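You operate a simulated robot arm through the tools that you are given. There is no shell and no other tool. Be economical: measure what you need, move in short steps, check, and stop when the job is done.

Carry out the task below with a simulated two-armed robot. There is one attempt and no reset: what you move stays moved.

TASK
Tighten the valve block's gland nuts crosswise with the red tee spanner: red, blue, green, yellow.
Fine: the spanner goes back on its peg. Set down upright: tee spanner with the red grip.

Only the result counts: the job must be done as asked and must still hold three seconds after the hand-in. Knocking over, shifting, dropping, spilling or breaking anything else fails it.

THE ROBOT
Two 7-joint arms with two-finger grippers on one trunk, hanging from a carriage that runs on a gantry, over the field with the corners [2480, 253], [-20, 254], [-21, -926], [2479, -927] (x, y) and turns from -195 to 493 degrees about z. Base frame: it is fixed where the carriage stands at the start and does not move with it; the origin is on the floor, on the carriage's upright axis, x ahead of it, y to its left, z up. Lengths are in mm, angles in degrees, forces in N, time in s.
The left shoulder is at the start at [0, 236, 1484], the right one opposite. With the tool pointing down near the work surface each hand reaches from about 100 to 700 mm from the robot's upright axis, wherever it stands, measured 20 degrees to its own side. Places, roughly: bleed screw with the black collar [600, 0, 900]; gland nut with the blue collar [600, 100, 900]; gland nut with the green collar [600, 0, 900]; gland nut with the red collar [700, 0, 900]; gland nut with the yellow collar [700, 100, 900]. Payload 3.43 kg a hand.
The TCP of each hand is the grasp point between the finger pads, 30 mm short of the fingertips. In the tool frame z runs along the fingers and y along their closing line. Largest opening 104 mm; the body of the gripper starts 57 mm behind the TCP.
Orientation is told as [roll, pitch, yaw] about the base's x, y, z axes, in that order, counted from this pose: with the fingers straight down and closing along the base's y, the tool's x points along the base's -x, its y along +y and its z along -z.

THE INTERFACE
- The arms move only by the tool arm_command. It takes "left_moves", "right_moves" or both (then of equal length, played together; a hand with none holds still); each is a list of rows, each a list of 7 numbers: the shift along the tool's x, y, z in mm, then the turn, a rotation vector about the tool's x, y, z in degrees, then the finger opening in mm, from 0 to 104. In form: [[tx, ty, tz, wx, wy, wz, jaw], ...]. A call has 1 to 8 rows; each row is the pose to reach, as a shift and turn from the pose commanded when the call began, along the tool's axes at that moment. A row lasts 0.2 s, in which the tool goes at most 50 mm and 8.6 degrees; a call with a longer step from one row to the next is refused whole, and so is a gripper value outside its range. Where a pose cannot be reached the arm comes as near as it can. A force on the tool above 70 N (or 10 N above the force at the start of the call, whichever is more), or a blocked arm, ends the call early, and 0.2 s more pass. Each finger travels about 45 mm/s and halts on what it meets, pressing with about 35 N; the grip force reading is that of the motor and also rises with nothing between the fingers. The clock runs only during rows and for 0.2 s after the last one: add rows that repeat a pose to give the fingers time. The reply holds the time, the measured pose of the TCP, the force on the tool along the base axes, the opening and the grip force, in the units named above and with some noise, with the torque about the TCP (base axes, N m) and any sound that the robot's microphone picked up.
- Cameras (640 x 400 px; columns grow to the right, rows downward): "scene" is now at [263.8, -1.5, 1607.5]; the picture's right is [-0.04, -1.00, 0.00], its down [-0.90, 0.03, -0.43] and it looks along [0.43, -0.02, -0.90] (base axes); focal length 293 px, centre (320, 200). "left" rides on the left gripper at [67, -18, -90] in its tool frame; the picture's right is [0.25, 0.97, 0.00], its down [-0.73, 0.19, -0.66] and it looks along [-0.64, 0.17, 0.75] (tool axes); focal length 218 px, centre (320, 200). "right" rides on the right gripper at [67, 18, -90] in its tool frame; the picture's right is [-0.25, 0.97, 0.00], its down [-0.73, -0.19, -0.66] and it looks along [-0.64, -0.17, 0.75] (tool axes); focal length 218 px, centre (320, 200). There is no depth. A picture from a camera that has moved, and an enlarged one, comes with that camera's place and axes in the base frame and with its lens. The place of the scene camera against the robot may be out by one fixed shift of up to 12 mm in any direction.
- snapshot(camera): a new picture of that camera. The clock stands still meanwhile.
- move_column(by): slides the trunk up (or, below 0, down) by that many mm; the arms and the scene camera ride with it, the base frame stays. It gives what a move gives, with no picture.
- roll_base(legs): drives the robot by 1 to 6 legs, each [ahead, left, turn to the left] in mm, mm and degrees, along the robot's own axes; the way and the turn of a leg run together, so that a leg with both is an arc; at most 1500 mm and 180 degrees a leg. The arms and the cameras ride along, it lands a little off, and it stops where it bumps. It keeps to its track: a leg is cut to what the track allows. It gives what a move gives.
- head_to(pan, tilt): turns the head with the scene camera to pan (to the left, within 86 degrees either way) and tilt (down, from -29 to 69), counted from straight ahead of the robot. It gives what a move gives.
- close_up(camera, box): a new picture of the part [left, top, right, bottom] of that camera's present view, enlarged. The clock stands still meanwhile.
- finish_job(): hands the job in; it is judged then, once.

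Go step by step. Nothing tells you exact positions but the pictures and the camera data: compare them with the known pose of the tool, close in by small moves and look again before you grip or let go. The budget is 120 turns and 100 pictures, counting those below and the enlarged ones. Unless the task says otherwise, let go and move clear before handing in.

The tools are called after "Emit:" as name(argument=value, ...) on one line, values as JSON. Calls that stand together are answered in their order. arm_command: Moves the arms, as the interface text tells. Its arguments: {"type":"object","properties":{"left_moves":{"type":"array"},"right_moves":{"type":"array"}},"required":[]} The other tools are called the same way: move_column (by) slides the trunk up or down; roll_base (legs) drives the base; head_to (pan, tilt) turns the head that bears the scene camera; snapshot (camera) takes a picture; close_up (camera, box) takes an enlarged picture of a part of a camera's view; finish_job () hands the job in.

At the start:

```text
clock: 0.0
left_ee_pos: [557.3, 324.4, 1194.5]
left_tool_rot: [0.0, 0.0, 0.1]
left_contact_force: [0.7, 0.0, 0.0]
left_torque: [0.02, 0.02, -0.01]
left_gripper_width: 104.3
left_gripper_force: 0.0
right_ee_pos: [503.9, -204.2, 1195.2]
right_tool_rot: [0.0, 0.0, 0.0]
right_contact_force: [-0.3, -0.7, -0.1]
right_torque: [-0.02, -0.02, -0.04]
right_gripper_width: 104.2
right_gripper_force: 0.0
trunk travel left (down, up): [-394.0, 246.0]
robot x, y, heading: [3.8, 3.3, -0.0]
head pan, tilt: [-2.0, 64.6]
```

scene: 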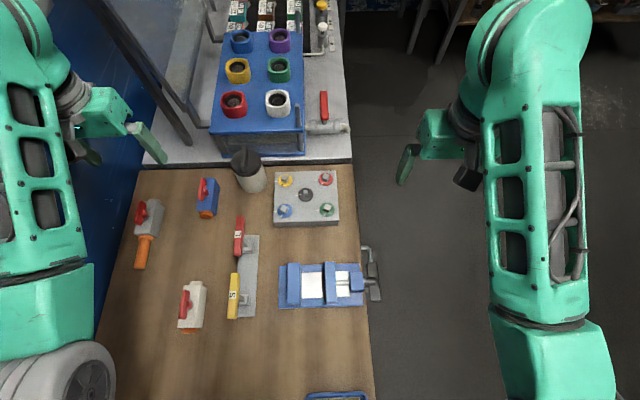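
right: 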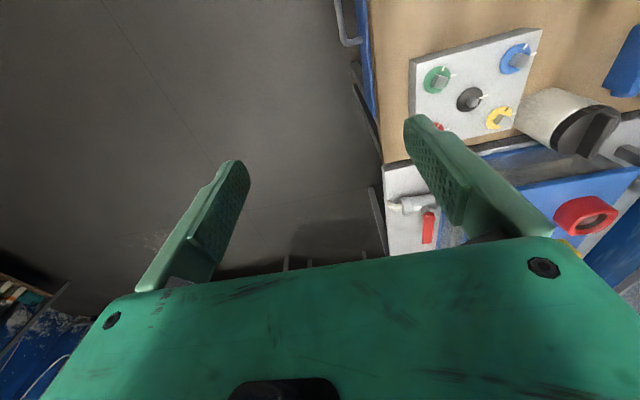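
left: 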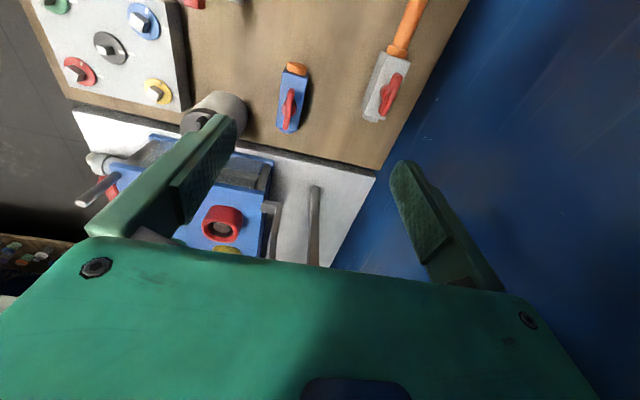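

I see the valve block with four coloured nuts and a black centre screw, and a grey rack with a red and a yellow tool near it. I look closer at these first.

Emit:
close_up(camera="scene", box=[210, 140, 370, 240])

Emit:
close_up(camera="scene", box=[120, 170, 280, 340])

```text
4.00 times, centred on (290, 190) of scene
camera zoom: at [263.8, -1.5, 1607.5], right [-0.04, -1.0, 0.0], down [-0.9, 0.03, -0.43], along [0.43, -0.02, -0.9], focal length 1172 px, centre (440, 240)
```

zoom: 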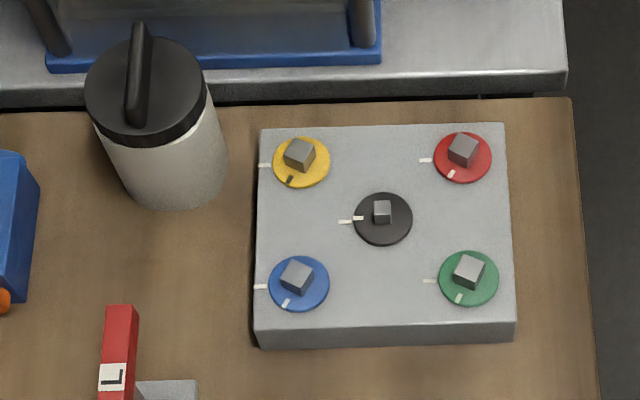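

```text
2.35 times, centred on (200, 255) of scene
camera zoom: at [263.8, -1.5, 1607.5], right [-0.04, -1.0, 0.0], down [-0.9, 0.03, -0.43], along [0.43, -0.02, -0.9], focal length 689 px, centre (602, 71)
```

zoom: 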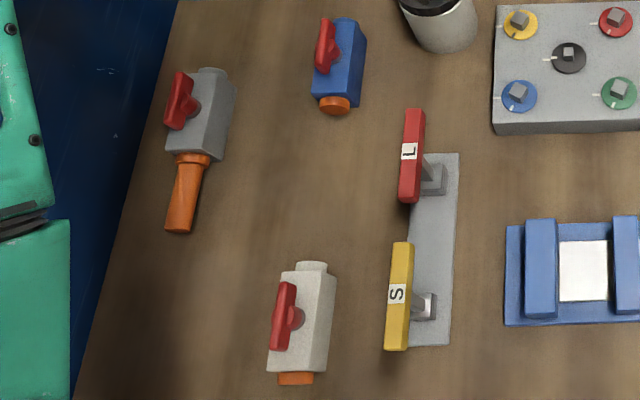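

The tee spanner with the red grip (marked L) stands on its peg near (470, 165), its bar along x. I move the left hand back to a clear viewpoint over it that also sees the valve block.

Emit:
arm_command(left_moves=[[32, -31, 0, 0, 0, 0, 104], [64, -62, 0, 0, 0, 0, 104], [96, -93, 0, 0, 0, 0, 104], [128, -124, 0, 0, 0, 0, 104], [157, -154, 0, 0, 0, 0, 104], [157, -154, 0, 0, 0, 0, 104]])

Emit:
snapshot(camera="left")

```text
clock: 1.4
left_ee_pos: [429.3, 169.1, 1137.7]
left_tool_rot: [0.1, -0.2, 0.0]
left_contact_force: [0.6, 0.0, -0.4]
left_torque: [0.0, 0.0, -0.04]
left_gripper_width: 104.2
left_gripper_force: 0.1
left hand out of reach, approached as far as the arm can: row 2, 3, 4, 5, 6
right_ee_pos: [504.6, -205.6, 1195.5]
right_tool_rot: [-0.1, 0.1, 0.0]
right_contact_force: [0.5, 0.5, -0.4]
right_torque: [0.02, 0.0, 0.0]
right_gripper_width: 104.1
right_gripper_force: 0.0
trunk travel left (down, up): [-394.0, 246.0]
robot x, y, heading: [-1.0, -1.2, 0.1]
head pan, tilt: [-2.0, 64.6]
```

```text
94 pictures are left
camera left: at [361.7, 152.5, 1226.4], right [-0.25, 0.97, 0.0], down [0.73, 0.19, 0.66], along [0.64, 0.17, -0.75], focal length 218 px, centre (320, 200)
```

left: 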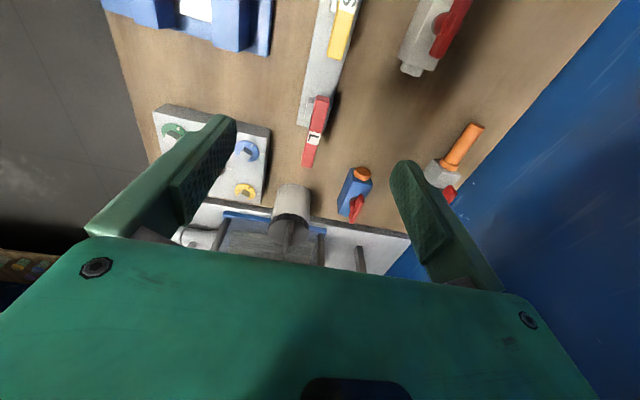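

The arm could not tuck back that far at that height, but the view is good. I enlarge the spanner and the valve block.

Emit:
close_up(camera="left", box=[270, 60, 370, 200])

Emit:
close_up(camera="left", box=[140, 90, 300, 210])

```text
2.86 times, centred on (320, 130) of left
camera zoom: at [361.7, 152.5, 1226.4], right [-0.25, 0.97, 0.0], down [0.73, 0.19, 0.66], along [0.64, 0.17, -0.75], focal length 624 px, centre (320, 400)
```

zoom: 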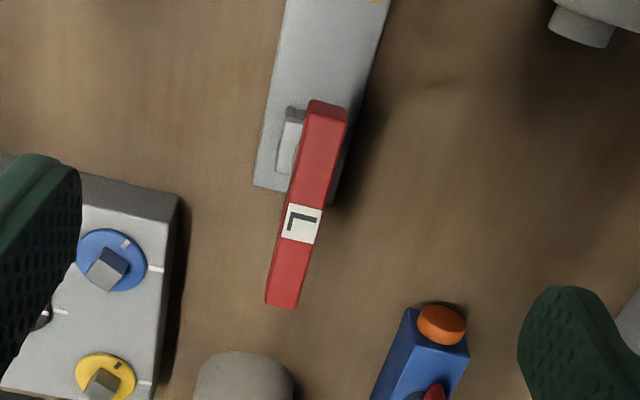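

```text
3.33 times, centred on (220, 150) of left
camera zoom: at [361.7, 152.5, 1226.4], right [-0.25, 0.97, 0.0], down [0.73, 0.19, 0.66], along [0.64, 0.17, -0.75], focal length 728 px, centre (653, 367)
```

zoom: 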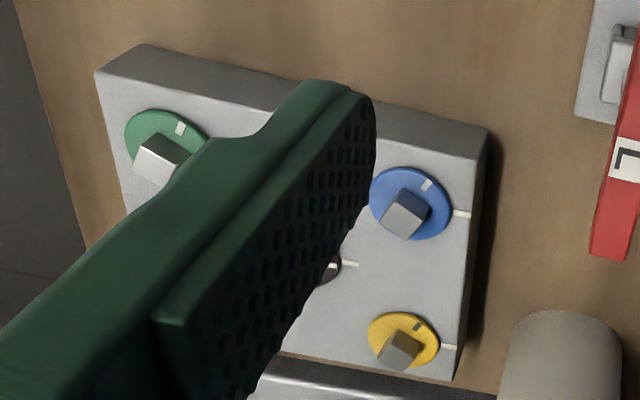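

I need good heights, so I use the right wrist camera too for triangulation.

Emit:
close_up(camera="right", box=[400, 10, 560, 150])

Emit:
snapshot(camera="right")

```text
2.86 times, centred on (480, 80) of right
camera zoom: at [438.9, -188.0, 1284.6], right [0.25, 0.97, 0.0], down [0.73, -0.19, 0.66], along [0.64, -0.17, -0.75], focal length 624 px, centre (-137, 543)
```

zoom: 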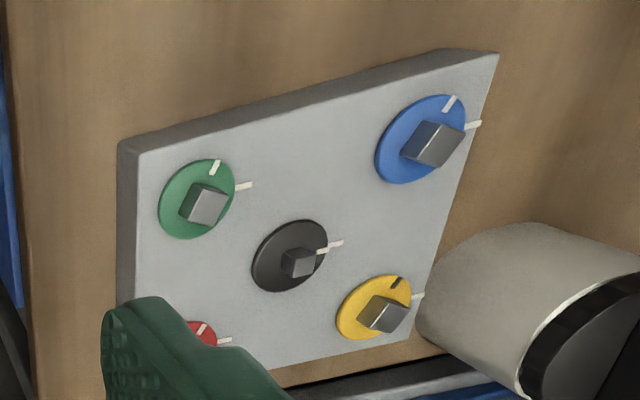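

```text
90 pictures are left
camera right: at [438.9, -188.0, 1284.6], right [0.25, 0.97, 0.0], down [0.73, -0.19, 0.66], along [0.64, -0.17, -0.75], focal length 218 px, centre (320, 200)
```

right: 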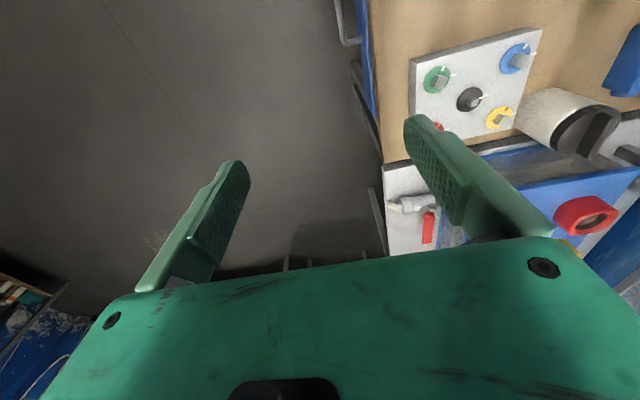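

Triangulated nuts: blue (567, 81), green (567, -31), yellow (659, 81), red (≈659, -31), collars at z≈898. Now I shift the left hand sideways to fix the spanner's place and height.

Emit:
arm_command(left_moves=[[0, -36, 10, 0, 0, 0, 104], [0, -72, 20, 0, 0, 0, 104], [0, -109, 35, 0, 0, 0, 104], [0, -109, 35, 0, 0, 0, 104]])

Emit:
snapshot(camera="left")

Emit:
close_up(camera="left", box=[350, 80, 450, 200])

```text
clock: 2.4
left_ee_pos: [430.3, 60.5, 1102.4]
left_tool_rot: [0.0, -0.1, 0.0]
left_contact_force: [0.0, -0.4, -0.2]
left_torque: [0.03, 0.0, 0.01]
left_gripper_width: 103.8
left_gripper_force: 0.0
right_ee_pos: [504.0, -204.6, 1194.4]
right_tool_rot: [0.0, 0.1, 0.0]
right_contact_force: [-0.8, 0.5, -1.5]
right_torque: [0.01, -0.03, 0.05]
right_gripper_width: 104.0
right_gripper_force: 0.1
trunk travel left (down, up): [-394.0, 246.0]
robot x, y, heading: [-2.5, 0.9, 0.3]
head pan, tilt: [-2.0, 64.6]
```

```text
89 pictures are left
camera left: at [363.3, 42.8, 1191.0], right [-0.25, 0.97, 0.0], down [0.73, 0.19, 0.66], along [0.64, 0.17, -0.75], focal length 218 px, centre (320, 200)
```

left: 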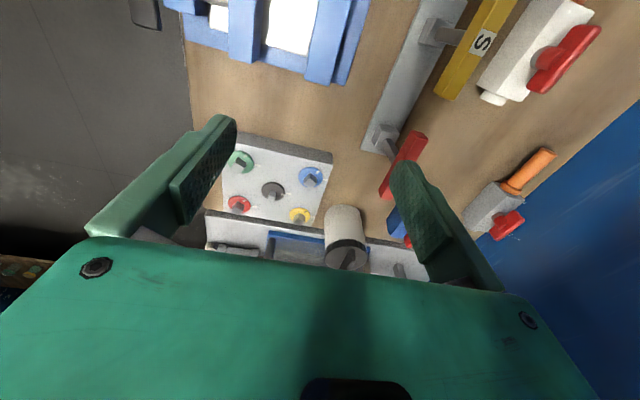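

```text
3.33 times, centred on (400, 140) of left
camera zoom: at [363.3, 42.8, 1191.0], right [-0.25, 0.97, 0.0], down [0.73, 0.19, 0.66], along [0.64, 0.17, -0.75], focal length 728 px, centre (53, 400)
```

zoom: 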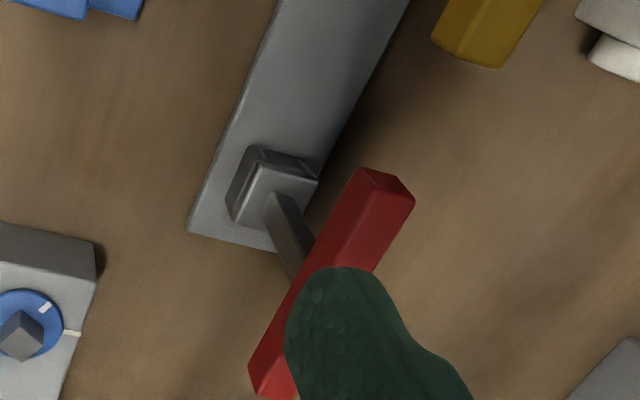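

The spanner's bar is centred near (482, 176.5), top at z≈964, about 97 long along x. I zoom on each nut with the scene camera to read nut and mark angles.

Emit:
close_up(camera="scene", box=[310, 165, 342, 185])

Emit:
close_up(camera="scene", box=[269, 200, 301, 220])

Emit:
close_up(camera="scene", box=[311, 199, 343, 219])

Emit:
close_up(camera="scene", box=[270, 169, 302, 189])

```text
16.00 times, centred on (326, 175) of scene
camera zoom: at [263.8, -1.4, 1607.5], right [-0.04, -1.0, 0.0], down [-0.9, 0.03, -0.43], along [0.43, -0.01, -0.9], focal length 4688 px, centre (224, 600)
```

zoom: 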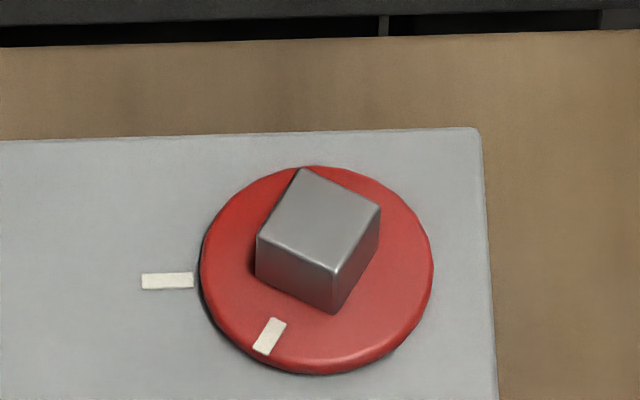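

```text
16.00 times, centred on (285, 210) of scene
camera zoom: at [263.8, -1.4, 1607.5], right [-0.04, -1.0, 0.0], down [-0.9, 0.03, -0.43], along [0.43, -0.01, -0.9], focal length 4688 px, centre (880, 40)
```

zoom: 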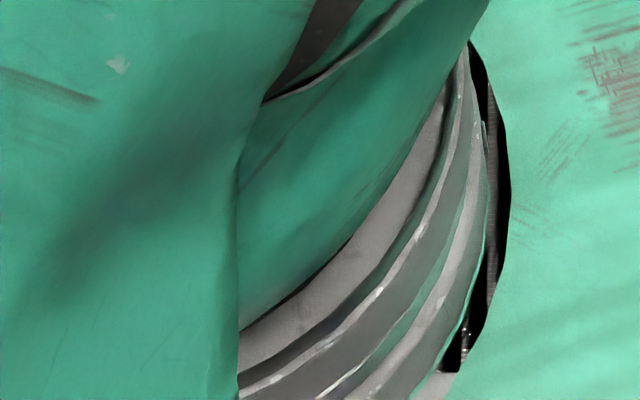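

```text
16.00 times, centred on (327, 209) of scene
camera zoom: at [263.8, -1.4, 1607.5], right [-0.04, -1.0, 0.0], down [-0.9, 0.03, -0.43], along [0.43, -0.01, -0.9], focal length 4688 px, centre (208, 56)
```

zoom: 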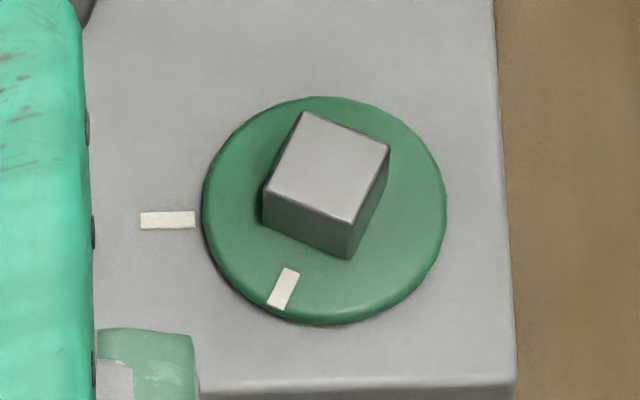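

```text
16.00 times, centred on (286, 179) of scene
camera zoom: at [263.8, -1.4, 1607.5], right [-0.04, -1.0, 0.0], down [-0.9, 0.03, -0.43], along [0.43, -0.01, -0.9], focal length 4688 px, centre (864, 536)
```

zoom: 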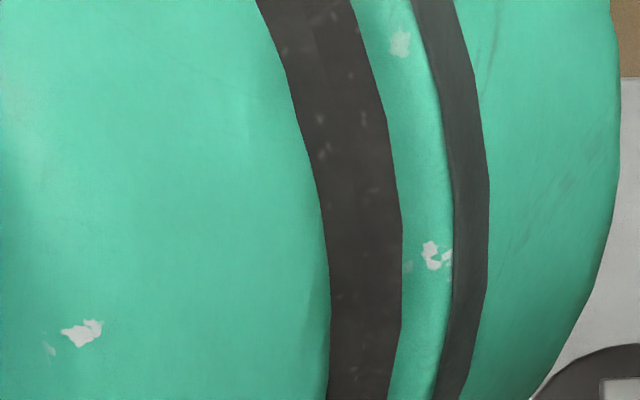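

All reads well: the nut faces line up with the collar marks; red needs about 58° and green about 62° clockwise (block marks point to +y), each ending square with the block. I move the open left hand above the spanner's bar.

Emit:
arm_command(left_moves=[[-17, 39, 0, 0, 0, 0, 104], [-34, 78, 0, 0, 0, 0, 104], [-52, 116, 0, 0, 0, 0, 104], [-52, 116, 40, 0, 0, 0, 104], [-52, 116, 80, 0, 0, 0, 104], [-52, 116, 80, 0, 0, 0, 104]])

Emit:
snapshot(camera="left")

Emit:
snapshot(camera="scene")

```text
clock: 3.8
left_ee_pos: [481.7, 174.7, 1023.2]
left_tool_rot: [0.0, -0.1, 0.1]
left_contact_force: [0.4, -0.7, 0.0]
left_torque: [0.0, -0.01, 0.0]
left_gripper_width: 103.9
left_gripper_force: 0.1
right_ee_pos: [503.8, -204.4, 1194.3]
right_tool_rot: [0.0, 0.0, 0.1]
right_contact_force: [0.1, -0.2, -0.2]
right_torque: [-0.01, 0.02, 0.03]
right_gripper_width: 103.8
right_gripper_force: 0.0
trunk travel left (down, up): [-394.0, 246.0]
robot x, y, heading: [0.5, 0.3, 0.1]
head pan, tilt: [-2.0, 64.6]
```

```text
83 pictures are left
camera left: at [414.8, 159.2, 1110.9], right [-0.25, 0.97, 0.0], down [0.73, 0.19, 0.66], along [0.64, 0.17, -0.75], focal length 218 px, centre (320, 200)
```

left: 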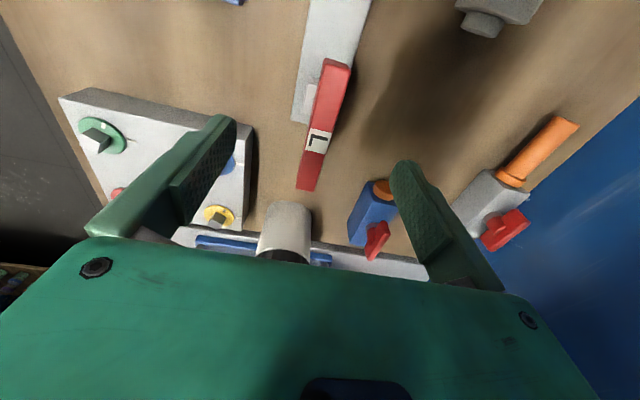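

```text
82 pictures are left
camera scene: at [263.8, -1.5, 1607.6], right [-0.04, -1.0, 0.0], down [-0.9, 0.03, -0.43], along [0.43, -0.02, -0.9], focal length 293 px, centre (320, 200)
```

scene: 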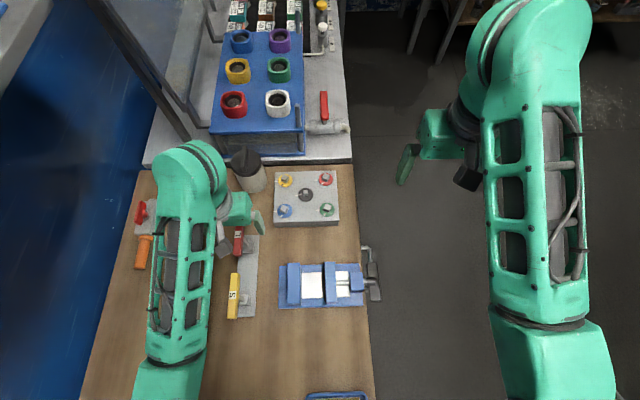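

The bar projects just where expected (turned about +2° from x). I descend to grip height, aligning by 2°, and close on the bar's centre.

Emit:
arm_command(left_moves=[[0, 2, 30, 0, 0, -2, 90], [0, 2, 55, 0, 0, -2, 70], [0, 2, 67, 0, 0, -2, 60], [0, 2, 67, 0, 0, -2, 40], [0, 2, 67, 0, 0, -2, 40]])

Emit:
snapshot(camera="left")

```text
clock: 5.0
left_ee_pos: [480.9, 177.1, 956.3]
left_tool_rot: [0.0, -0.1, 2.0]
left_contact_force: [-0.2, 0.1, -0.8]
left_torque: [0.02, -0.01, 0.0]
left_gripper_width: 39.8
left_gripper_force: 0.1
right_ee_pos: [504.2, -204.8, 1194.9]
right_tool_rot: [0.0, 0.0, 0.0]
right_contact_force: [-0.6, -0.7, 0.4]
right_torque: [0.01, 0.02, 0.02]
right_gripper_width: 104.1
right_gripper_force: 0.0
trunk travel left (down, up): [-394.0, 246.0]
robot x, y, heading: [-0.2, 2.4, 0.0]
head pan, tilt: [-2.0, 64.6]
```

```text
81 pictures are left
camera left: at [414.5, 158.9, 1043.4], right [-0.29, 0.96, 0.0], down [0.72, 0.22, 0.66], along [0.63, 0.19, -0.75], focal length 218 px, centre (320, 200)
```

left: 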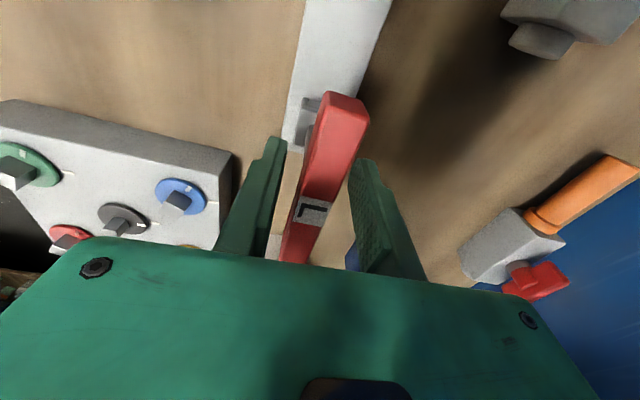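

The bar sits midway between the fingers. I close on it.

Emit:
arm_command(left_moves=[[0, 0, 0, 0, 0, 0, 20], [0, 0, 0, 0, 0, 0, 5], [0, 0, 0, 0, 0, 0, 5], [0, 0, 0, 0, 0, 0, 5]])

```text
clock: 6.0
left_ee_pos: [480.9, 178.1, 955.0]
left_tool_rot: [-0.2, 0.0, 2.0]
left_contact_force: [0.7, -4.1, -1.0]
left_torque: [-0.28, -0.04, -0.03]
left_gripper_width: 15.5
left_gripper_force: 35.0
right_ee_pos: [504.7, -205.7, 1194.4]
right_tool_rot: [0.0, 0.0, 0.0]
right_contact_force: [0.1, 0.6, -0.3]
right_torque: [-0.03, -0.03, 0.0]
right_gripper_width: 104.0
right_gripper_force: 0.1
trunk travel left (down, up): [-394.0, 246.0]
robot x, y, heading: [-2.3, -5.1, 0.2]
head pan, tilt: [-2.0, 64.6]
```

Gripped (15.5 mm wide, 35 N). I lift slowly, easing the small side force.

Emit:
arm_command(left_moves=[[0, -1, 0, 0, 0, 0, 5], [0, -1, -5, 0, 0, 0, 5], [0, -1, -15, 0, 0, 0, 5], [0, -1, -30, 0, 0, 0, 5], [0, -1, -45, 0, 0, 0, 5], [0, -1, -45, 0, 0, 0, 5]])

Emit:
snapshot(camera="left")

Emit:
close_up(camera="scene", box=[210, 200, 290, 330])

```text
clock: 7.4
left_ee_pos: [480.5, 176.5, 1000.4]
left_tool_rot: [0.1, 0.0, 2.0]
left_contact_force: [0.0, -0.2, -1.9]
left_torque: [0.0, -0.01, 0.02]
left_gripper_width: 15.5
left_gripper_force: 34.9
right_ee_pos: [504.9, -204.8, 1195.7]
right_tool_rot: [0.0, 0.0, -0.1]
right_contact_force: [-1.1, 0.3, -0.2]
right_torque: [0.02, -0.01, -0.01]
right_gripper_width: 104.2
right_gripper_force: 0.0
trunk travel left (down, up): [-394.0, 246.0]
robot x, y, heading: [-0.3, -0.9, -0.1]
head pan, tilt: [-2.0, 64.6]
```

```text
80 pictures are left
camera left: at [415.1, 158.2, 1089.3], right [-0.29, 0.96, 0.0], down [0.72, 0.22, 0.66], along [0.63, 0.19, -0.75], focal length 218 px, centre (320, 200)
```

left: 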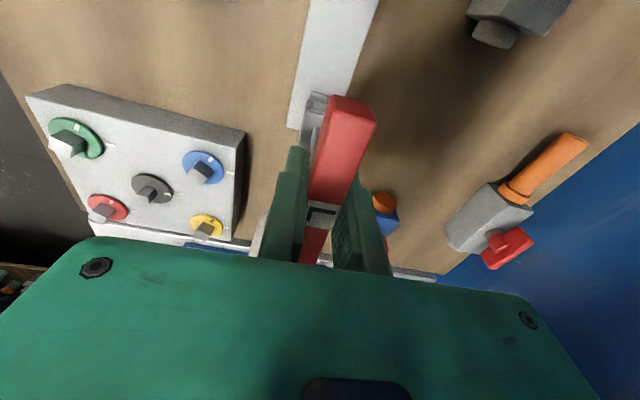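

```text
3.08 times, centred on (250, 265) of scene
camera zoom: at [263.7, -1.6, 1607.5], right [-0.04, -1.0, 0.0], down [-0.9, 0.03, -0.43], along [0.43, -0.02, -0.9], focal length 902 px, centre (535, 0)
```

zoom: 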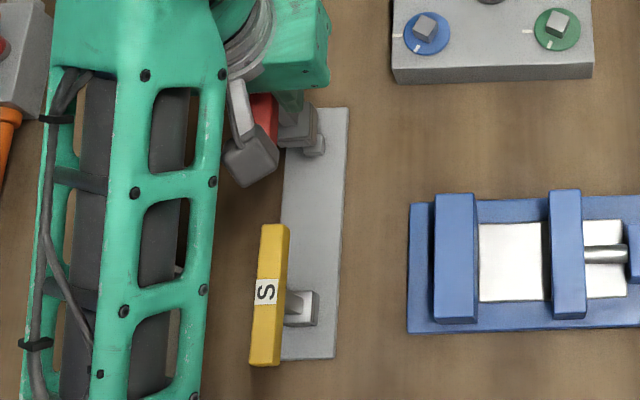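

The spanner is off its peg; the empty peg shows. I lift further and carry it over the red nut, turning it counter-clockwise (looking down) to match the nut's square.

Emit:
arm_command(left_moves=[[0, 0, -35, 0, 0, 0, 5], [0, 0, -70, 0, 0, 0, 5], [-28.5, -35.6, -70, 0, 0, -8, 5], [-57, -71.2, -70, 0, 0, -16, 5], [-85.6, -106.8, -70, 0, 0, -24, 5], [-114.1, -142.4, -70, 0, 0, -32, 5], [-142.7, -178, -70, 0, 0, -40, 5], [-171.2, -213.6, -70, 0, 0, -48, 5]])

Emit:
arm_command(left_moves=[[0, 0, 0, 0, 0, -8, 5], [0, 0, 0, 0, 0, -8, 5]])

Emit:
snapshot(camera="left")

Emit:
snapshot(camera="scene")

```text
clock: 9.2
left_ee_pos: [592.6, 47.1, 1149.7]
left_tool_rot: [0.2, -0.3, 48.8]
left_contact_force: [0.3, 0.5, -0.6]
left_torque: [-0.08, -0.01, 0.02]
left_gripper_width: 5.2
left_gripper_force: 0.1
left hand out of reach, approached as far as the arm can: row 6, 7, 8
right_ee_pos: [507.0, -202.5, 1195.4]
right_tool_rot: [0.0, 0.0, 0.1]
right_contact_force: [0.5, 1.0, 0.1]
right_torque: [-0.07, 0.02, -0.02]
right_gripper_width: 103.9
right_gripper_force: 0.0
trunk travel left (down, up): [-394.0, 246.0]
robot x, y, heading: [4.9, -1.2, -0.2]
head pan, tilt: [-2.0, 64.6]
```

```text
clock: 9.8
left_ee_pos: [589.2, 44.3, 1148.6]
left_tool_rot: [0.1, -0.3, 48.8]
left_contact_force: [0.2, 0.7, 1.0]
left_torque: [0.01, 0.0, 0.01]
left_gripper_width: 4.9
left_gripper_force: 0.0
left hand out of reach, approached as far as the arm can: row 1, 2
right_ee_pos: [505.6, -205.1, 1196.0]
right_tool_rot: [0.1, 0.1, 0.0]
right_contact_force: [0.1, -0.3, 1.2]
right_torque: [-0.01, 0.0, -0.01]
right_gripper_width: 104.0
right_gripper_force: 0.0
trunk travel left (down, up): [-394.0, 246.0]
robot x, y, heading: [-1.9, 0.2, -0.2]
head pan, tilt: [-2.0, 64.6]
```

```text
78 pictures are left
camera left: at [559.5, -15.9, 1236.8], right [-0.89, 0.45, 0.0], down [0.34, 0.67, 0.66], along [0.29, 0.59, -0.75], focal length 218 px, centre (320, 200)
```

left: 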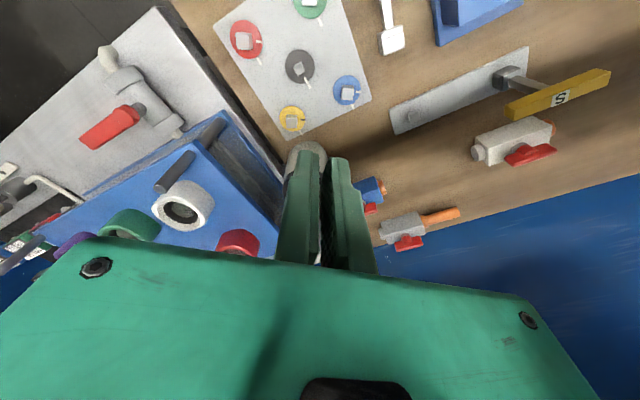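

```text
77 pictures are left
camera scene: at [263.8, -1.6, 1607.5], right [-0.04, -1.0, 0.0], down [-0.9, 0.03, -0.43], along [0.43, -0.02, -0.9], focal length 293 px, centre (320, 200)
```

scene: 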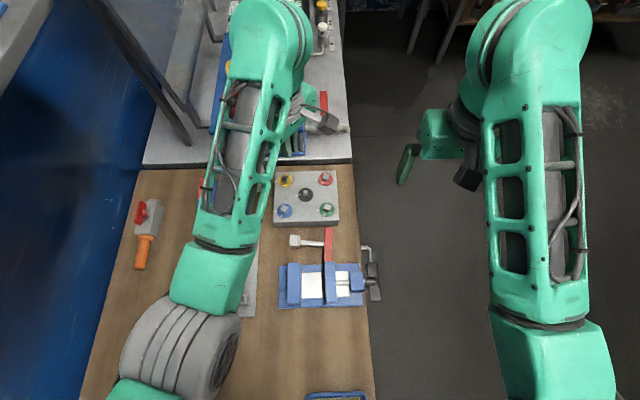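

The arm jumped at the edge of its reach and the spanner slipped out; it now lies on its side on the table between the block and the vise. I look closely to see how it lies and whether anything else moved.

Emit:
close_up(camera="scene", box=[270, 215, 366, 275])

Emit:
close_up(camera="right", box=[380, 0, 560, 120])

Emit:
close_up(camera="left", box=[350, 0, 510, 100])

```text
6.67 times, centred on (318, 245) of scene
camera zoom: at [263.8, -1.6, 1607.5], right [-0.04, -1.0, 0.0], down [-0.9, 0.03, -0.43], along [0.43, -0.02, -0.9], focal length 1953 px, centre (333, -100)
```

zoom: 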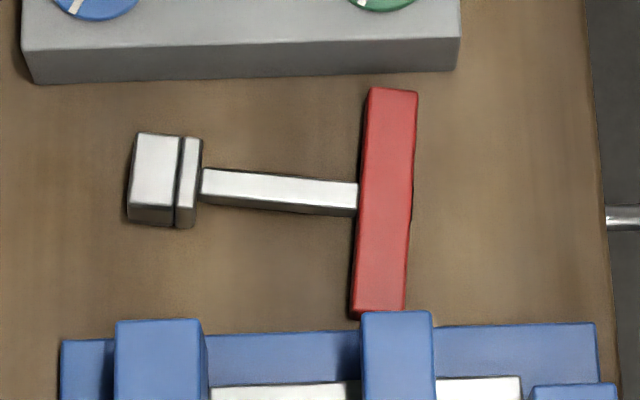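

```text
3.33 times, centred on (470, 60) of right
camera zoom: at [438.8, -188.2, 1284.5], right [0.25, 0.97, 0.0], down [0.73, -0.19, 0.66], along [0.64, -0.17, -0.75], focal length 728 px, centre (-180, 667)
```

zoom: 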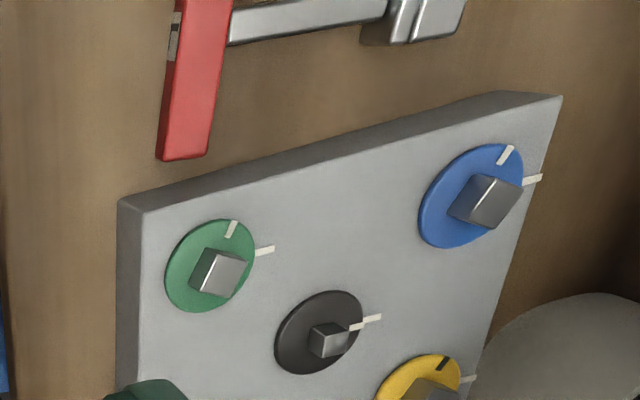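

```text
4.00 times, centred on (430, 50) of left
camera zoom: at [559.5, -15.9, 1236.8], right [-0.89, 0.45, 0.0], down [0.34, 0.67, 0.66], along [0.29, 0.59, -0.75], focal length 873 px, centre (-120, 800)
```

zoom: 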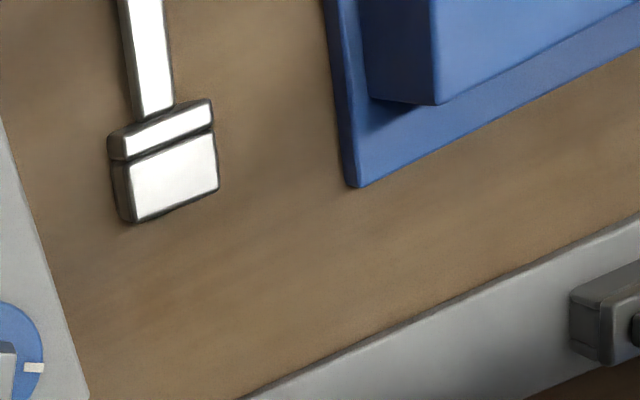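

The spanner lies flat: bar along x, socket towards +y; nothing else seems shifted. Before retrieving it I test the arm's reach empty-handed: first turn the hand back to yaw 0 over the block, at a safe height.

Emit:
arm_command(left_moves=[[0, 0, 0, 0, 0, 8, 5], [0, 0, 0, 0, 0, 16, 5], [0, 0, 0, 0, 0, 24, 5], [0, 0, 0, 0, 0, 32, 5], [0, 0, 0, 0, 0, 40, 5], [0, 0, 0, 0, 0, 48, 5], [0, 0, 0, 0, 0, 48, 5]])

```text
clock: 11.4
left_ee_pos: [589.7, 43.9, 1150.4]
left_tool_rot: [0.2, -0.1, 0.7]
left_contact_force: [-0.1, -0.5, 0.0]
left_torque: [-0.01, 0.01, -0.03]
left_gripper_width: 5.0
left_gripper_force: 0.0
right_ee_pos: [504.5, -205.2, 1196.2]
right_tool_rot: [0.0, 0.0, -0.1]
right_contact_force: [-0.2, 0.2, 0.8]
right_torque: [-0.02, 0.01, 0.01]
right_gripper_width: 104.1
right_gripper_force: 0.0
trunk travel left (down, up): [-394.0, 246.0]
robot x, y, heading: [1.5, -0.6, -0.1]
head pan, tilt: [-2.0, 64.6]
```

Emit:
arm_command(left_moves=[[0, 0, 30, 0, 0, 0, 5], [0, 0, 55, 0, 0, 0, 5], [0, 0, 80, 0, 0, 0, 5], [-25, -25, 80, 0, 0, 0, 5], [-50, -50, 80, 0, 0, 0, 5], [-69, -75, 80, 0, 0, 0, 5], [-69, -75, 80, 0, 0, 0, 5]])

```text
clock: 13.0
left_ee_pos: [647.1, -27.0, 1069.3]
left_tool_rot: [0.2, -0.2, 0.8]
left_contact_force: [0.4, 1.0, 0.6]
left_torque: [0.05, 0.0, 0.0]
left_gripper_width: 4.8
left_gripper_force: 0.0
left hand out of reach, approached as far as the arm can: row 6, 7
right_ee_pos: [504.6, -204.8, 1195.4]
right_tool_rot: [0.0, -0.1, -0.1]
right_contact_force: [0.5, 0.1, -0.2]
right_torque: [-0.01, -0.01, -0.04]
right_gripper_width: 104.0
right_gripper_force: 0.1
trunk travel left (down, up): [-394.0, 246.0]
robot x, y, heading: [2.2, 1.8, -0.2]
head pan, tilt: [-2.0, 64.6]
```

Red's place is just past the arm's reach from here, so I will drive the robot nearer. I first tuck the left hand back, then roll ahead and to the right.

Emit:
arm_command(left_moves=[[35, 25, -10, 0, 0, 0, 5], [70, 50, -20, 0, 0, 0, 5], [105, 75, -30, 0, 0, 0, 5], [135, 100, -40, 0, 0, 0, 5], [135, 100, -40, 0, 0, 0, 5]])

Emit:
roll_base(legs=[[0, -110, 0], [140, 0, 0]])

Emit:
snapshot(camera="scene")

Emit:
snapshot(camera="left")

```text
clock: 14.2
left_ee_pos: [511.5, 70.6, 1110.1]
left_tool_rot: [0.2, -0.1, 0.8]
left_contact_force: [-0.1, -0.1, 0.1]
left_torque: [-0.03, 0.02, 0.0]
left_gripper_width: 4.9
left_gripper_force: 0.1
right_ee_pos: [504.0, -206.0, 1195.5]
right_tool_rot: [0.0, -0.1, 0.0]
right_contact_force: [-0.1, 0.2, 0.3]
right_torque: [-0.01, -0.01, -0.01]
right_gripper_width: 104.0
right_gripper_force: 0.0
trunk travel left (down, up): [-394.0, 246.0]
robot x, y, heading: [0.7, 0.9, -0.1]
head pan, tilt: [-2.0, 64.6]
```

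```text
clock: 16.3
left_ee_pos: [650.8, -37.2, 1109.8]
left_tool_rot: [0.2, -0.1, 1.0]
left_contact_force: [-0.2, 0.8, 0.3]
left_torque: [0.0, 0.02, -0.01]
left_gripper_width: 5.1
left_gripper_force: 0.0
right_ee_pos: [645.4, -314.5, 1195.0]
right_tool_rot: [0.0, -0.1, 0.1]
right_contact_force: [0.8, -0.3, 0.3]
right_torque: [0.03, 0.01, 0.01]
right_gripper_width: 104.0
right_gripper_force: 0.1
trunk travel left (down, up): [-394.0, 246.0]
robot x, y, heading: [136.5, -108.7, 0.1]
head pan, tilt: [-2.0, 64.6]
```

```text
73 pictures are left
camera scene: at [403.8, -110.9, 1607.7], right [-0.03, -1.0, 0.0], down [-0.9, 0.03, -0.43], along [0.43, -0.01, -0.9], focal length 293 px, centre (320, 200)
```

scene: 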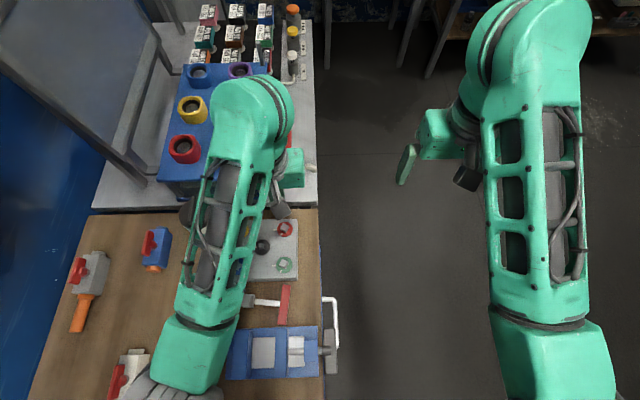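

```text
72 pictures are left
camera left: at [583.9, -55.5, 1198.2], right [-0.27, 0.96, 0.0], down [0.73, 0.2, 0.66], along [0.63, 0.18, -0.75], focal length 218 px, centre (320, 200)
```

left: 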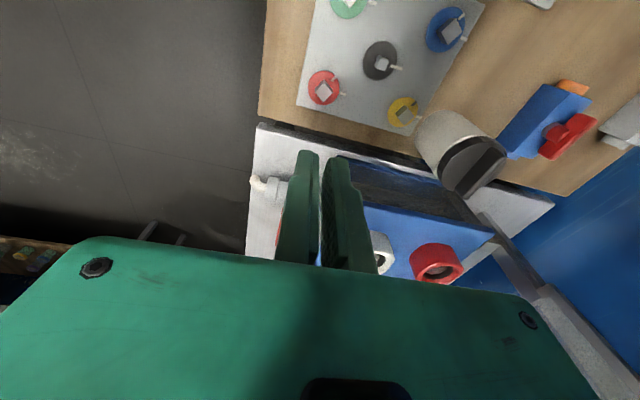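

Rolled cleanly. I test empty-handed that the hand can make the 58° turn here.

Emit:
arm_command(left_moves=[[0, 0, 10, 0, 0, -8, 5], [0, 0, 20, 0, 0, -16, 5], [0, 0, 30, 0, 0, -24, 5], [0, 0, 40, 0, 0, -32, 5], [0, 0, 40, 0, 0, -40, 5], [0, 0, 40, 0, 0, -48, 5], [0, 0, 40, 0, 0, -56, 5], [0, 0, 40, 0, 0, -64, 5]])

```text
clock: 18.1
left_ee_pos: [650.0, -37.7, 1070.2]
left_tool_rot: [0.1, -0.2, 48.9]
left_contact_force: [-0.4, -0.4, -0.5]
left_torque: [0.0, 0.01, -0.05]
left_gripper_width: 4.7
left_gripper_force: 0.0
left hand out of reach, approached as far as the arm can: row 7, 8
right_ee_pos: [644.3, -313.7, 1194.2]
right_tool_rot: [0.0, 0.0, 0.2]
right_contact_force: [0.0, 0.4, 0.1]
right_torque: [0.02, -0.01, 0.02]
right_gripper_width: 104.1
right_gripper_force: 0.1
trunk travel left (down, up): [-394.0, 246.0]
robot x, y, heading: [140.8, -110.4, 0.3]
head pan, tilt: [-2.0, 64.6]
```

The yaw stops at +49°. I test the other way (toward -95°), since the nut's square allows either start.

Emit:
arm_command(left_moves=[[0, 0, 0, 0, 0, 8.5, 5], [0, 0, 0, 0, 0, 17, 5], [0, 0, 0, 0, 0, 25.5, 5], [0, 0, 0, 0, 0, 34, 5], [0, 0, 0, 0, 0, 42.5, 5], [0, 0, 0, 0, 0, 51, 5], [0, 0, 0, 0, 0, 59.5, 5], [0, 0, 0, 0, 0, 68, 5]])

Emit:
arm_command(left_moves=[[0, 0, 0, 0, 0, 8.5, 5], [0, 0, 0, 0, 0, 17, 5], [0, 0, 0, 0, 0, 25.5, 5], [0, 0, 0, 0, 0, 34, 5], [0, 0, 0, 0, 0, 42.5, 5], [0, 0, 0, 0, 0, 51, 5], [0, 0, 0, 0, 0, 59.5, 5], [0, 0, 0, 0, 0, 68, 5]])

Emit:
arm_command(left_moves=[[0, 0, 0, 0, 0, 7, 5], [0, 0, 0, 0, 0, 14, 5]])

```text
clock: 19.9
left_ee_pos: [649.9, -37.7, 1070.0]
left_tool_rot: [0.2, 0.0, -19.4]
left_contact_force: [-0.3, -0.6, 0.4]
left_torque: [0.05, 0.01, 0.0]
left_gripper_width: 4.8
left_gripper_force: 0.0
right_ee_pos: [645.8, -313.1, 1195.4]
right_tool_rot: [0.0, 0.1, 0.2]
right_contact_force: [0.3, -0.5, 0.4]
right_torque: [-0.03, 0.01, -0.02]
right_gripper_width: 104.0
right_gripper_force: 0.1
trunk travel left (down, up): [-394.0, 246.0]
robot x, y, heading: [142.1, -106.5, -0.1]
head pan, tilt: [-2.0, 64.6]
```

```text
clock: 21.7
left_ee_pos: [649.9, -37.8, 1070.2]
left_tool_rot: [0.1, 0.2, -87.3]
left_contact_force: [-0.1, -0.4, 0.0]
left_torque: [-0.01, -0.01, 0.01]
left_gripper_width: 5.0
left_gripper_force: 0.1
right_ee_pos: [643.6, -314.4, 1195.2]
right_tool_rot: [0.0, 0.0, 0.1]
right_contact_force: [-0.7, -0.1, -0.6]
right_torque: [0.0, 0.03, 0.0]
right_gripper_width: 104.1
right_gripper_force: 0.1
trunk travel left (down, up): [-394.0, 246.0]
robot x, y, heading: [139.3, -106.4, 0.0]
head pan, tilt: [-2.0, 64.6]
```

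```text
clock: 22.3
left_ee_pos: [650.7, -39.1, 1071.0]
left_tool_rot: [-0.1, 0.2, -101.2]
left_contact_force: [-0.1, 0.7, -0.2]
left_torque: [-0.01, -0.03, -0.04]
left_gripper_width: 5.0
left_gripper_force: 0.1
right_ee_pos: [644.2, -314.3, 1194.2]
right_tool_rot: [0.1, 0.1, 0.0]
right_contact_force: [0.6, 0.3, 0.3]
right_torque: [-0.01, 0.02, -0.01]
right_gripper_width: 103.9
right_gripper_force: 0.1
trunk travel left (down, up): [-394.0, 246.0]
robot x, y, heading: [141.4, -108.5, 0.4]
head pan, tilt: [-2.0, 64.6]
```

Yaw runs freely down to -101°, so I will tighten from about -32° to -90°. I return the hand to yaw 0 near the fallen spanner, checking the picture.

Emit:
arm_command(left_moves=[[-3, -18, 0, 0, 0, -8.4, 40], [-6, -36, 0, 0, 0, -16.8, 60], [-9, -54, 0, 0, 0, -25.2, 60], [-12, -72, 0, 0, 0, -33.6, 60], [-15, -90, 0, 0, 0, -42, 60], [-18, -108, 0, 0, 0, -50.4, 60], [-21, -126, 0, 0, 0, -58.8, 60], [-23, -144, 0, 0, 0, -67.2, 60]])

Emit:
arm_command(left_moves=[[0, 0, 0, 0, 0, -8.5, 60], [0, 0, 0, 0, 0, -17, 60], [0, 0, 0, 0, 0, -25.5, 60], [0, 0, 0, 0, 0, -34, 60], [0, 0, 0, 0, 0, -34, 60]])

Emit:
snapshot(camera="left")

Emit:
snapshot(camera="scene")

```text
clock: 24.1
left_ee_pos: [504.1, -32.5, 1070.5]
left_tool_rot: [0.1, 0.1, -33.8]
left_contact_force: [0.1, -0.7, 0.1]
left_torque: [-0.01, 0.0, 0.01]
left_gripper_width: 59.9
left_gripper_force: 0.0
right_ee_pos: [645.0, -314.1, 1195.5]
right_tool_rot: [0.0, -0.1, 0.0]
right_contact_force: [0.0, -0.1, 0.7]
right_torque: [0.0, -0.02, 0.01]
right_gripper_width: 104.3
right_gripper_force: 0.1
trunk travel left (down, up): [-394.0, 246.0]
robot x, y, heading: [137.0, -112.5, 0.2]
head pan, tilt: [-2.0, 64.6]
```

```text
clock: 25.3
left_ee_pos: [504.0, -32.4, 1070.3]
left_tool_rot: [0.3, -0.1, 0.1]
left_contact_force: [-0.3, -0.4, 0.3]
left_torque: [0.0, -0.01, 0.0]
left_gripper_width: 60.0
left_gripper_force: 0.0
right_ee_pos: [644.7, -314.3, 1195.2]
right_tool_rot: [0.0, -0.1, 0.1]
right_contact_force: [0.2, -0.4, -0.2]
right_torque: [-0.02, 0.0, -0.01]
right_gripper_width: 104.1
right_gripper_force: 0.1
trunk travel left (down, up): [-394.0, 246.0]
robot x, y, heading: [141.4, -111.0, 0.4]
head pan, tilt: [-2.0, 64.6]
```

```text
71 pictures are left
camera left: at [437.5, -49.4, 1158.0], right [-0.26, 0.97, 0.0], down [0.73, 0.19, 0.66], along [0.64, 0.17, -0.75], focal length 218 px, centre (320, 200)
```

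left: 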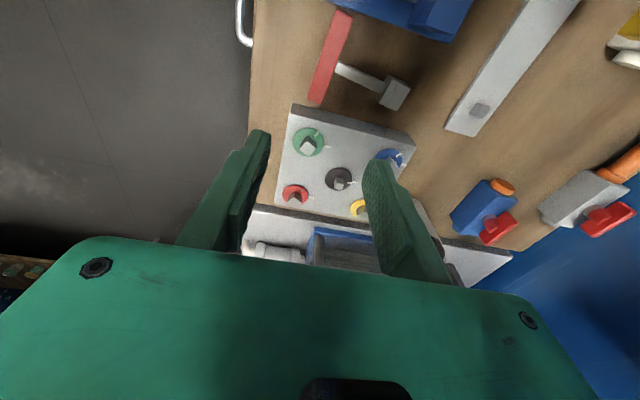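

```text
70 pictures are left
camera scene: at [403.5, -110.9, 1607.5], right [-0.03, -1.0, 0.0], down [-0.9, 0.03, -0.43], along [0.43, -0.01, -0.9], focal length 293 px, centre (320, 200)
```

scene: 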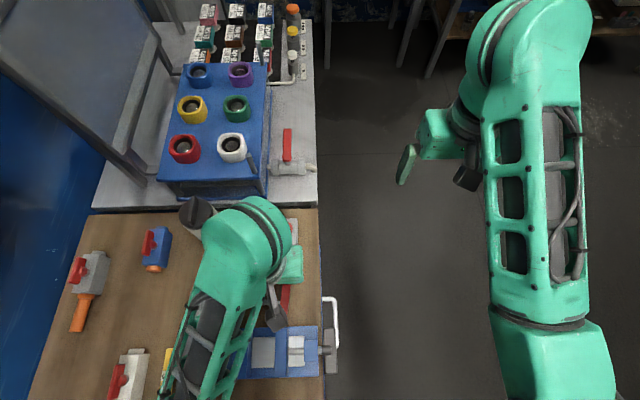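

Emit:
close_up(camera="left", box=[280, 0, 440, 120])

```text
3.33 times, centred on (360, 60) of left
camera zoom: at [437.5, -49.4, 1158.0], right [-0.26, 0.97, 0.0], down [0.73, 0.19, 0.66], along [0.64, 0.17, -0.75], focal length 728 px, centre (187, 667)
```

zoom: 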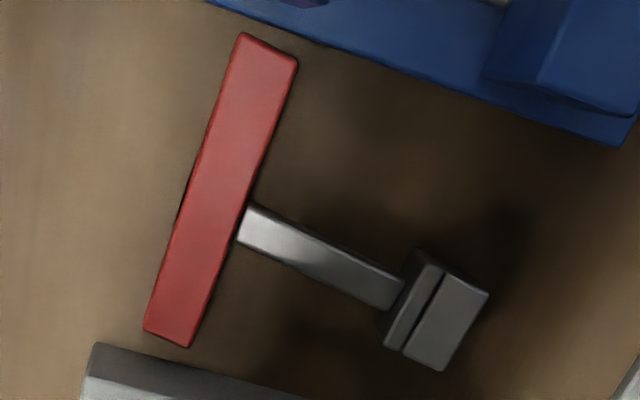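

The bar lies from about (437,-24) to (525,-34), stem at its middle to +y. I will grip its far half at about (506,-32), turned -6°, so first I come down to just above it.

Emit:
arm_command(left_moves=[[-2, 0, 45, 0, 0, 6.4, 60], [-2, 0, 90, 0, 0, 6.4, 60], [-2, 0, 135, 0, 0, 6.4, 60], [-2, 0, 160, 0, 0, 6.4, 60], [-2, 0, 160, 0, 0, 6.4, 60]])

Emit:
snapshot(camera="left")

```text
clock: 26.5
left_ee_pos: [506.8, -32.6, 910.0]
left_tool_rot: [0.2, -0.2, -6.3]
left_contact_force: [-0.2, 0.8, 0.8]
left_torque: [0.01, 0.0, -0.01]
left_gripper_width: 60.2
left_gripper_force: 0.0
right_ee_pos: [644.5, -315.0, 1195.4]
right_tool_rot: [0.0, 0.0, 0.2]
right_contact_force: [-0.2, 0.1, -0.1]
right_torque: [-0.02, -0.01, 0.01]
right_gripper_width: 104.1
right_gripper_force: 0.0
trunk travel left (down, up): [-394.0, 246.0]
robot x, y, heading: [135.1, -107.9, 0.0]
head pan, tilt: [-2.0, 64.6]
```

```text
68 pictures are left
camera left: at [438.3, -42.0, 997.7], right [-0.15, 0.99, 0.0], down [0.74, 0.11, 0.66], along [0.65, 0.1, -0.75], focal length 218 px, centre (320, 200)
```

left: 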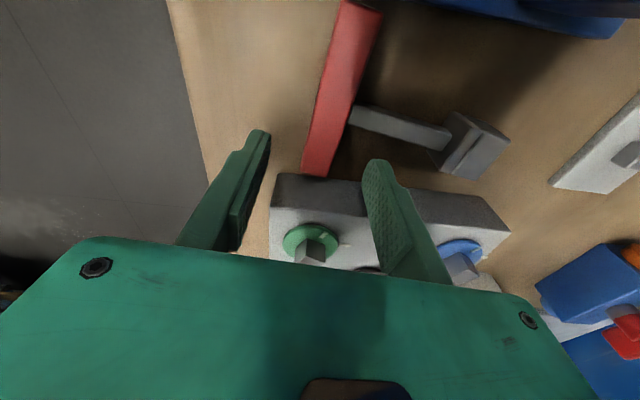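

The alignment looks right: fingers will straddle the far half of the bar, beyond the stem. I go down in small steps, watching the force.

Emit:
arm_command(left_moves=[[0, 0, 10, 0, 0, 0, 60], [0, 0, 18, 0, 0, 0, 60], [0, 0, 23, 0, 0, 0, 60], [0, 0, 23, 0, 0, 0, 60]])

Emit:
snapshot(camera="left")

```text
clock: 27.5
left_ee_pos: [506.3, -32.8, 891.0]
left_tool_rot: [-0.2, -0.5, -6.3]
left_contact_force: [-22.8, 0.3, 56.2]
left_torque: [0.64, 1.28, 0.44]
left_gripper_width: 58.2
left_gripper_force: 0.1
right_ee_pos: [643.5, -313.1, 1195.6]
right_tool_rot: [0.0, 0.1, 0.2]
right_contact_force: [0.1, 0.5, 0.3]
right_torque: [-0.02, -0.01, 0.01]
right_gripper_width: 103.8
right_gripper_force: 0.1
trunk travel left (down, up): [-394.0, 246.0]
robot x, y, heading: [138.7, -106.5, 0.0]
head pan, tilt: [-2.0, 64.6]
```

```text
67 pictures are left
camera left: at [437.6, -41.7, 978.8], right [-0.15, 0.99, 0.0], down [0.74, 0.11, 0.66], along [0.65, 0.1, -0.75], focal length 218 px, centre (320, 200)
```

left: 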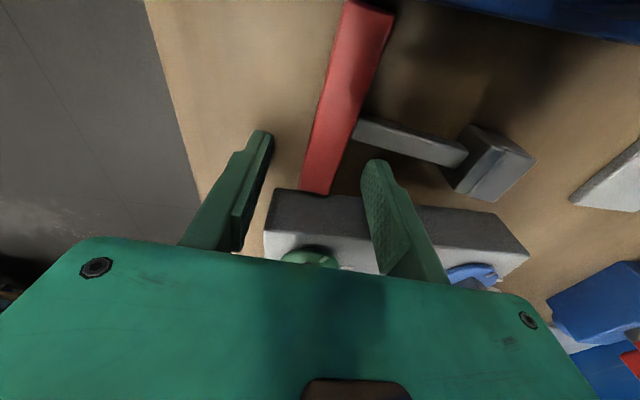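

The fingertips touch the table (z≈861). I back off a few mm and close on the bar.

Emit:
arm_command(left_moves=[[0, 0, -5, 0, 0, 0, 58], [0, 0, -5, 0, 0, 0, 40], [0, 0, -5, 0, 0, 0, 22], [0, 0, -5, 0, 0, 0, 5], [0, 0, -5, 0, 0, 0, 5], [0, 0, -5, 0, 0, 0, 5], [0, 0, -5, 0, 0, 0, 5]])

Emit:
snapshot(camera="left")

```text
clock: 29.1
left_ee_pos: [507.8, -30.9, 892.6]
left_tool_rot: [0.1, 0.0, -6.3]
left_contact_force: [-0.1, 0.3, -0.3]
left_torque: [0.02, 0.0, 0.0]
left_gripper_width: 19.0
left_gripper_force: 35.6
right_ee_pos: [644.3, -314.6, 1196.1]
right_tool_rot: [-0.1, 0.0, 0.2]
right_contact_force: [-0.2, 1.0, -0.1]
right_torque: [0.0, 0.01, 0.01]
right_gripper_width: 104.2
right_gripper_force: 0.0
trunk travel left (down, up): [-394.0, 246.0]
robot x, y, heading: [139.9, -111.0, 0.0]
head pan, tilt: [-2.0, 64.6]
```

```text
66 pictures are left
camera left: at [437.9, -41.0, 979.6], right [-0.15, 0.99, 0.0], down [0.75, 0.11, 0.66], along [0.65, 0.1, -0.75], focal length 218 px, centre (320, 200)
```

left: 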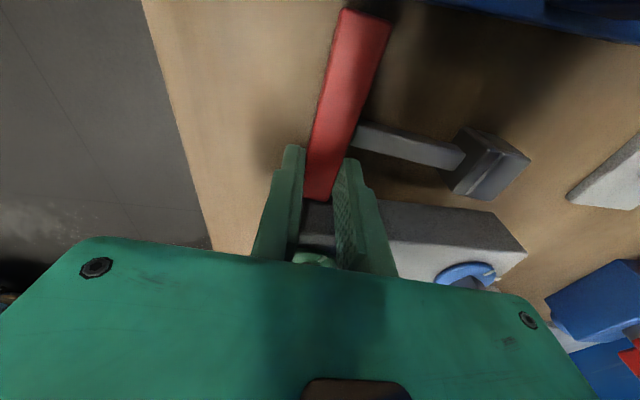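

Gripped (19 mm). I lift slowly straight up.

Emit:
arm_command(left_moves=[[0, 0, -10, 0, 0, 0, 5], [0, 0, -30, 0, 0, 0, 5], [0, 0, -55, 0, 0, 0, 5], [0, 0, -80, 0, 0, 0, 5], [0, 0, -105, 0, 0, 0, 5], [0, 0, -130, 0, 0, 0, 5], [0, 0, -145, 0, 0, 0, 5], [0, 0, -145, 0, 0, 0, 5]])

Emit:
snapshot(camera="left")

```text
clock: 30.9
left_ee_pos: [506.9, -32.3, 1036.5]
left_tool_rot: [0.2, 0.0, -6.4]
left_contact_force: [-1.2, -0.1, -1.3]
left_torque: [-0.1, -0.04, -0.02]
left_gripper_width: 19.2
left_gripper_force: 34.7
right_ee_pos: [643.6, -314.1, 1194.7]
right_tool_rot: [-0.1, 0.0, 0.1]
right_contact_force: [-0.2, -0.6, -0.3]
right_torque: [0.03, -0.01, -0.04]
right_gripper_width: 103.9
right_gripper_force: 0.1
trunk travel left (down, up): [-394.0, 246.0]
robot x, y, heading: [141.2, -108.7, 0.3]
head pan, tilt: [-2.0, 64.6]
```

```text
65 pictures are left
camera left: at [437.7, -41.1, 1124.7], right [-0.15, 0.99, 0.0], down [0.75, 0.11, 0.66], along [0.65, 0.1, -0.75], focal length 218 px, centre (320, 200)
```

left: 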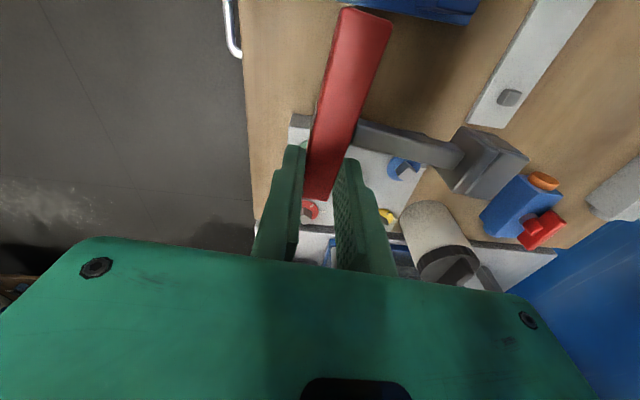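

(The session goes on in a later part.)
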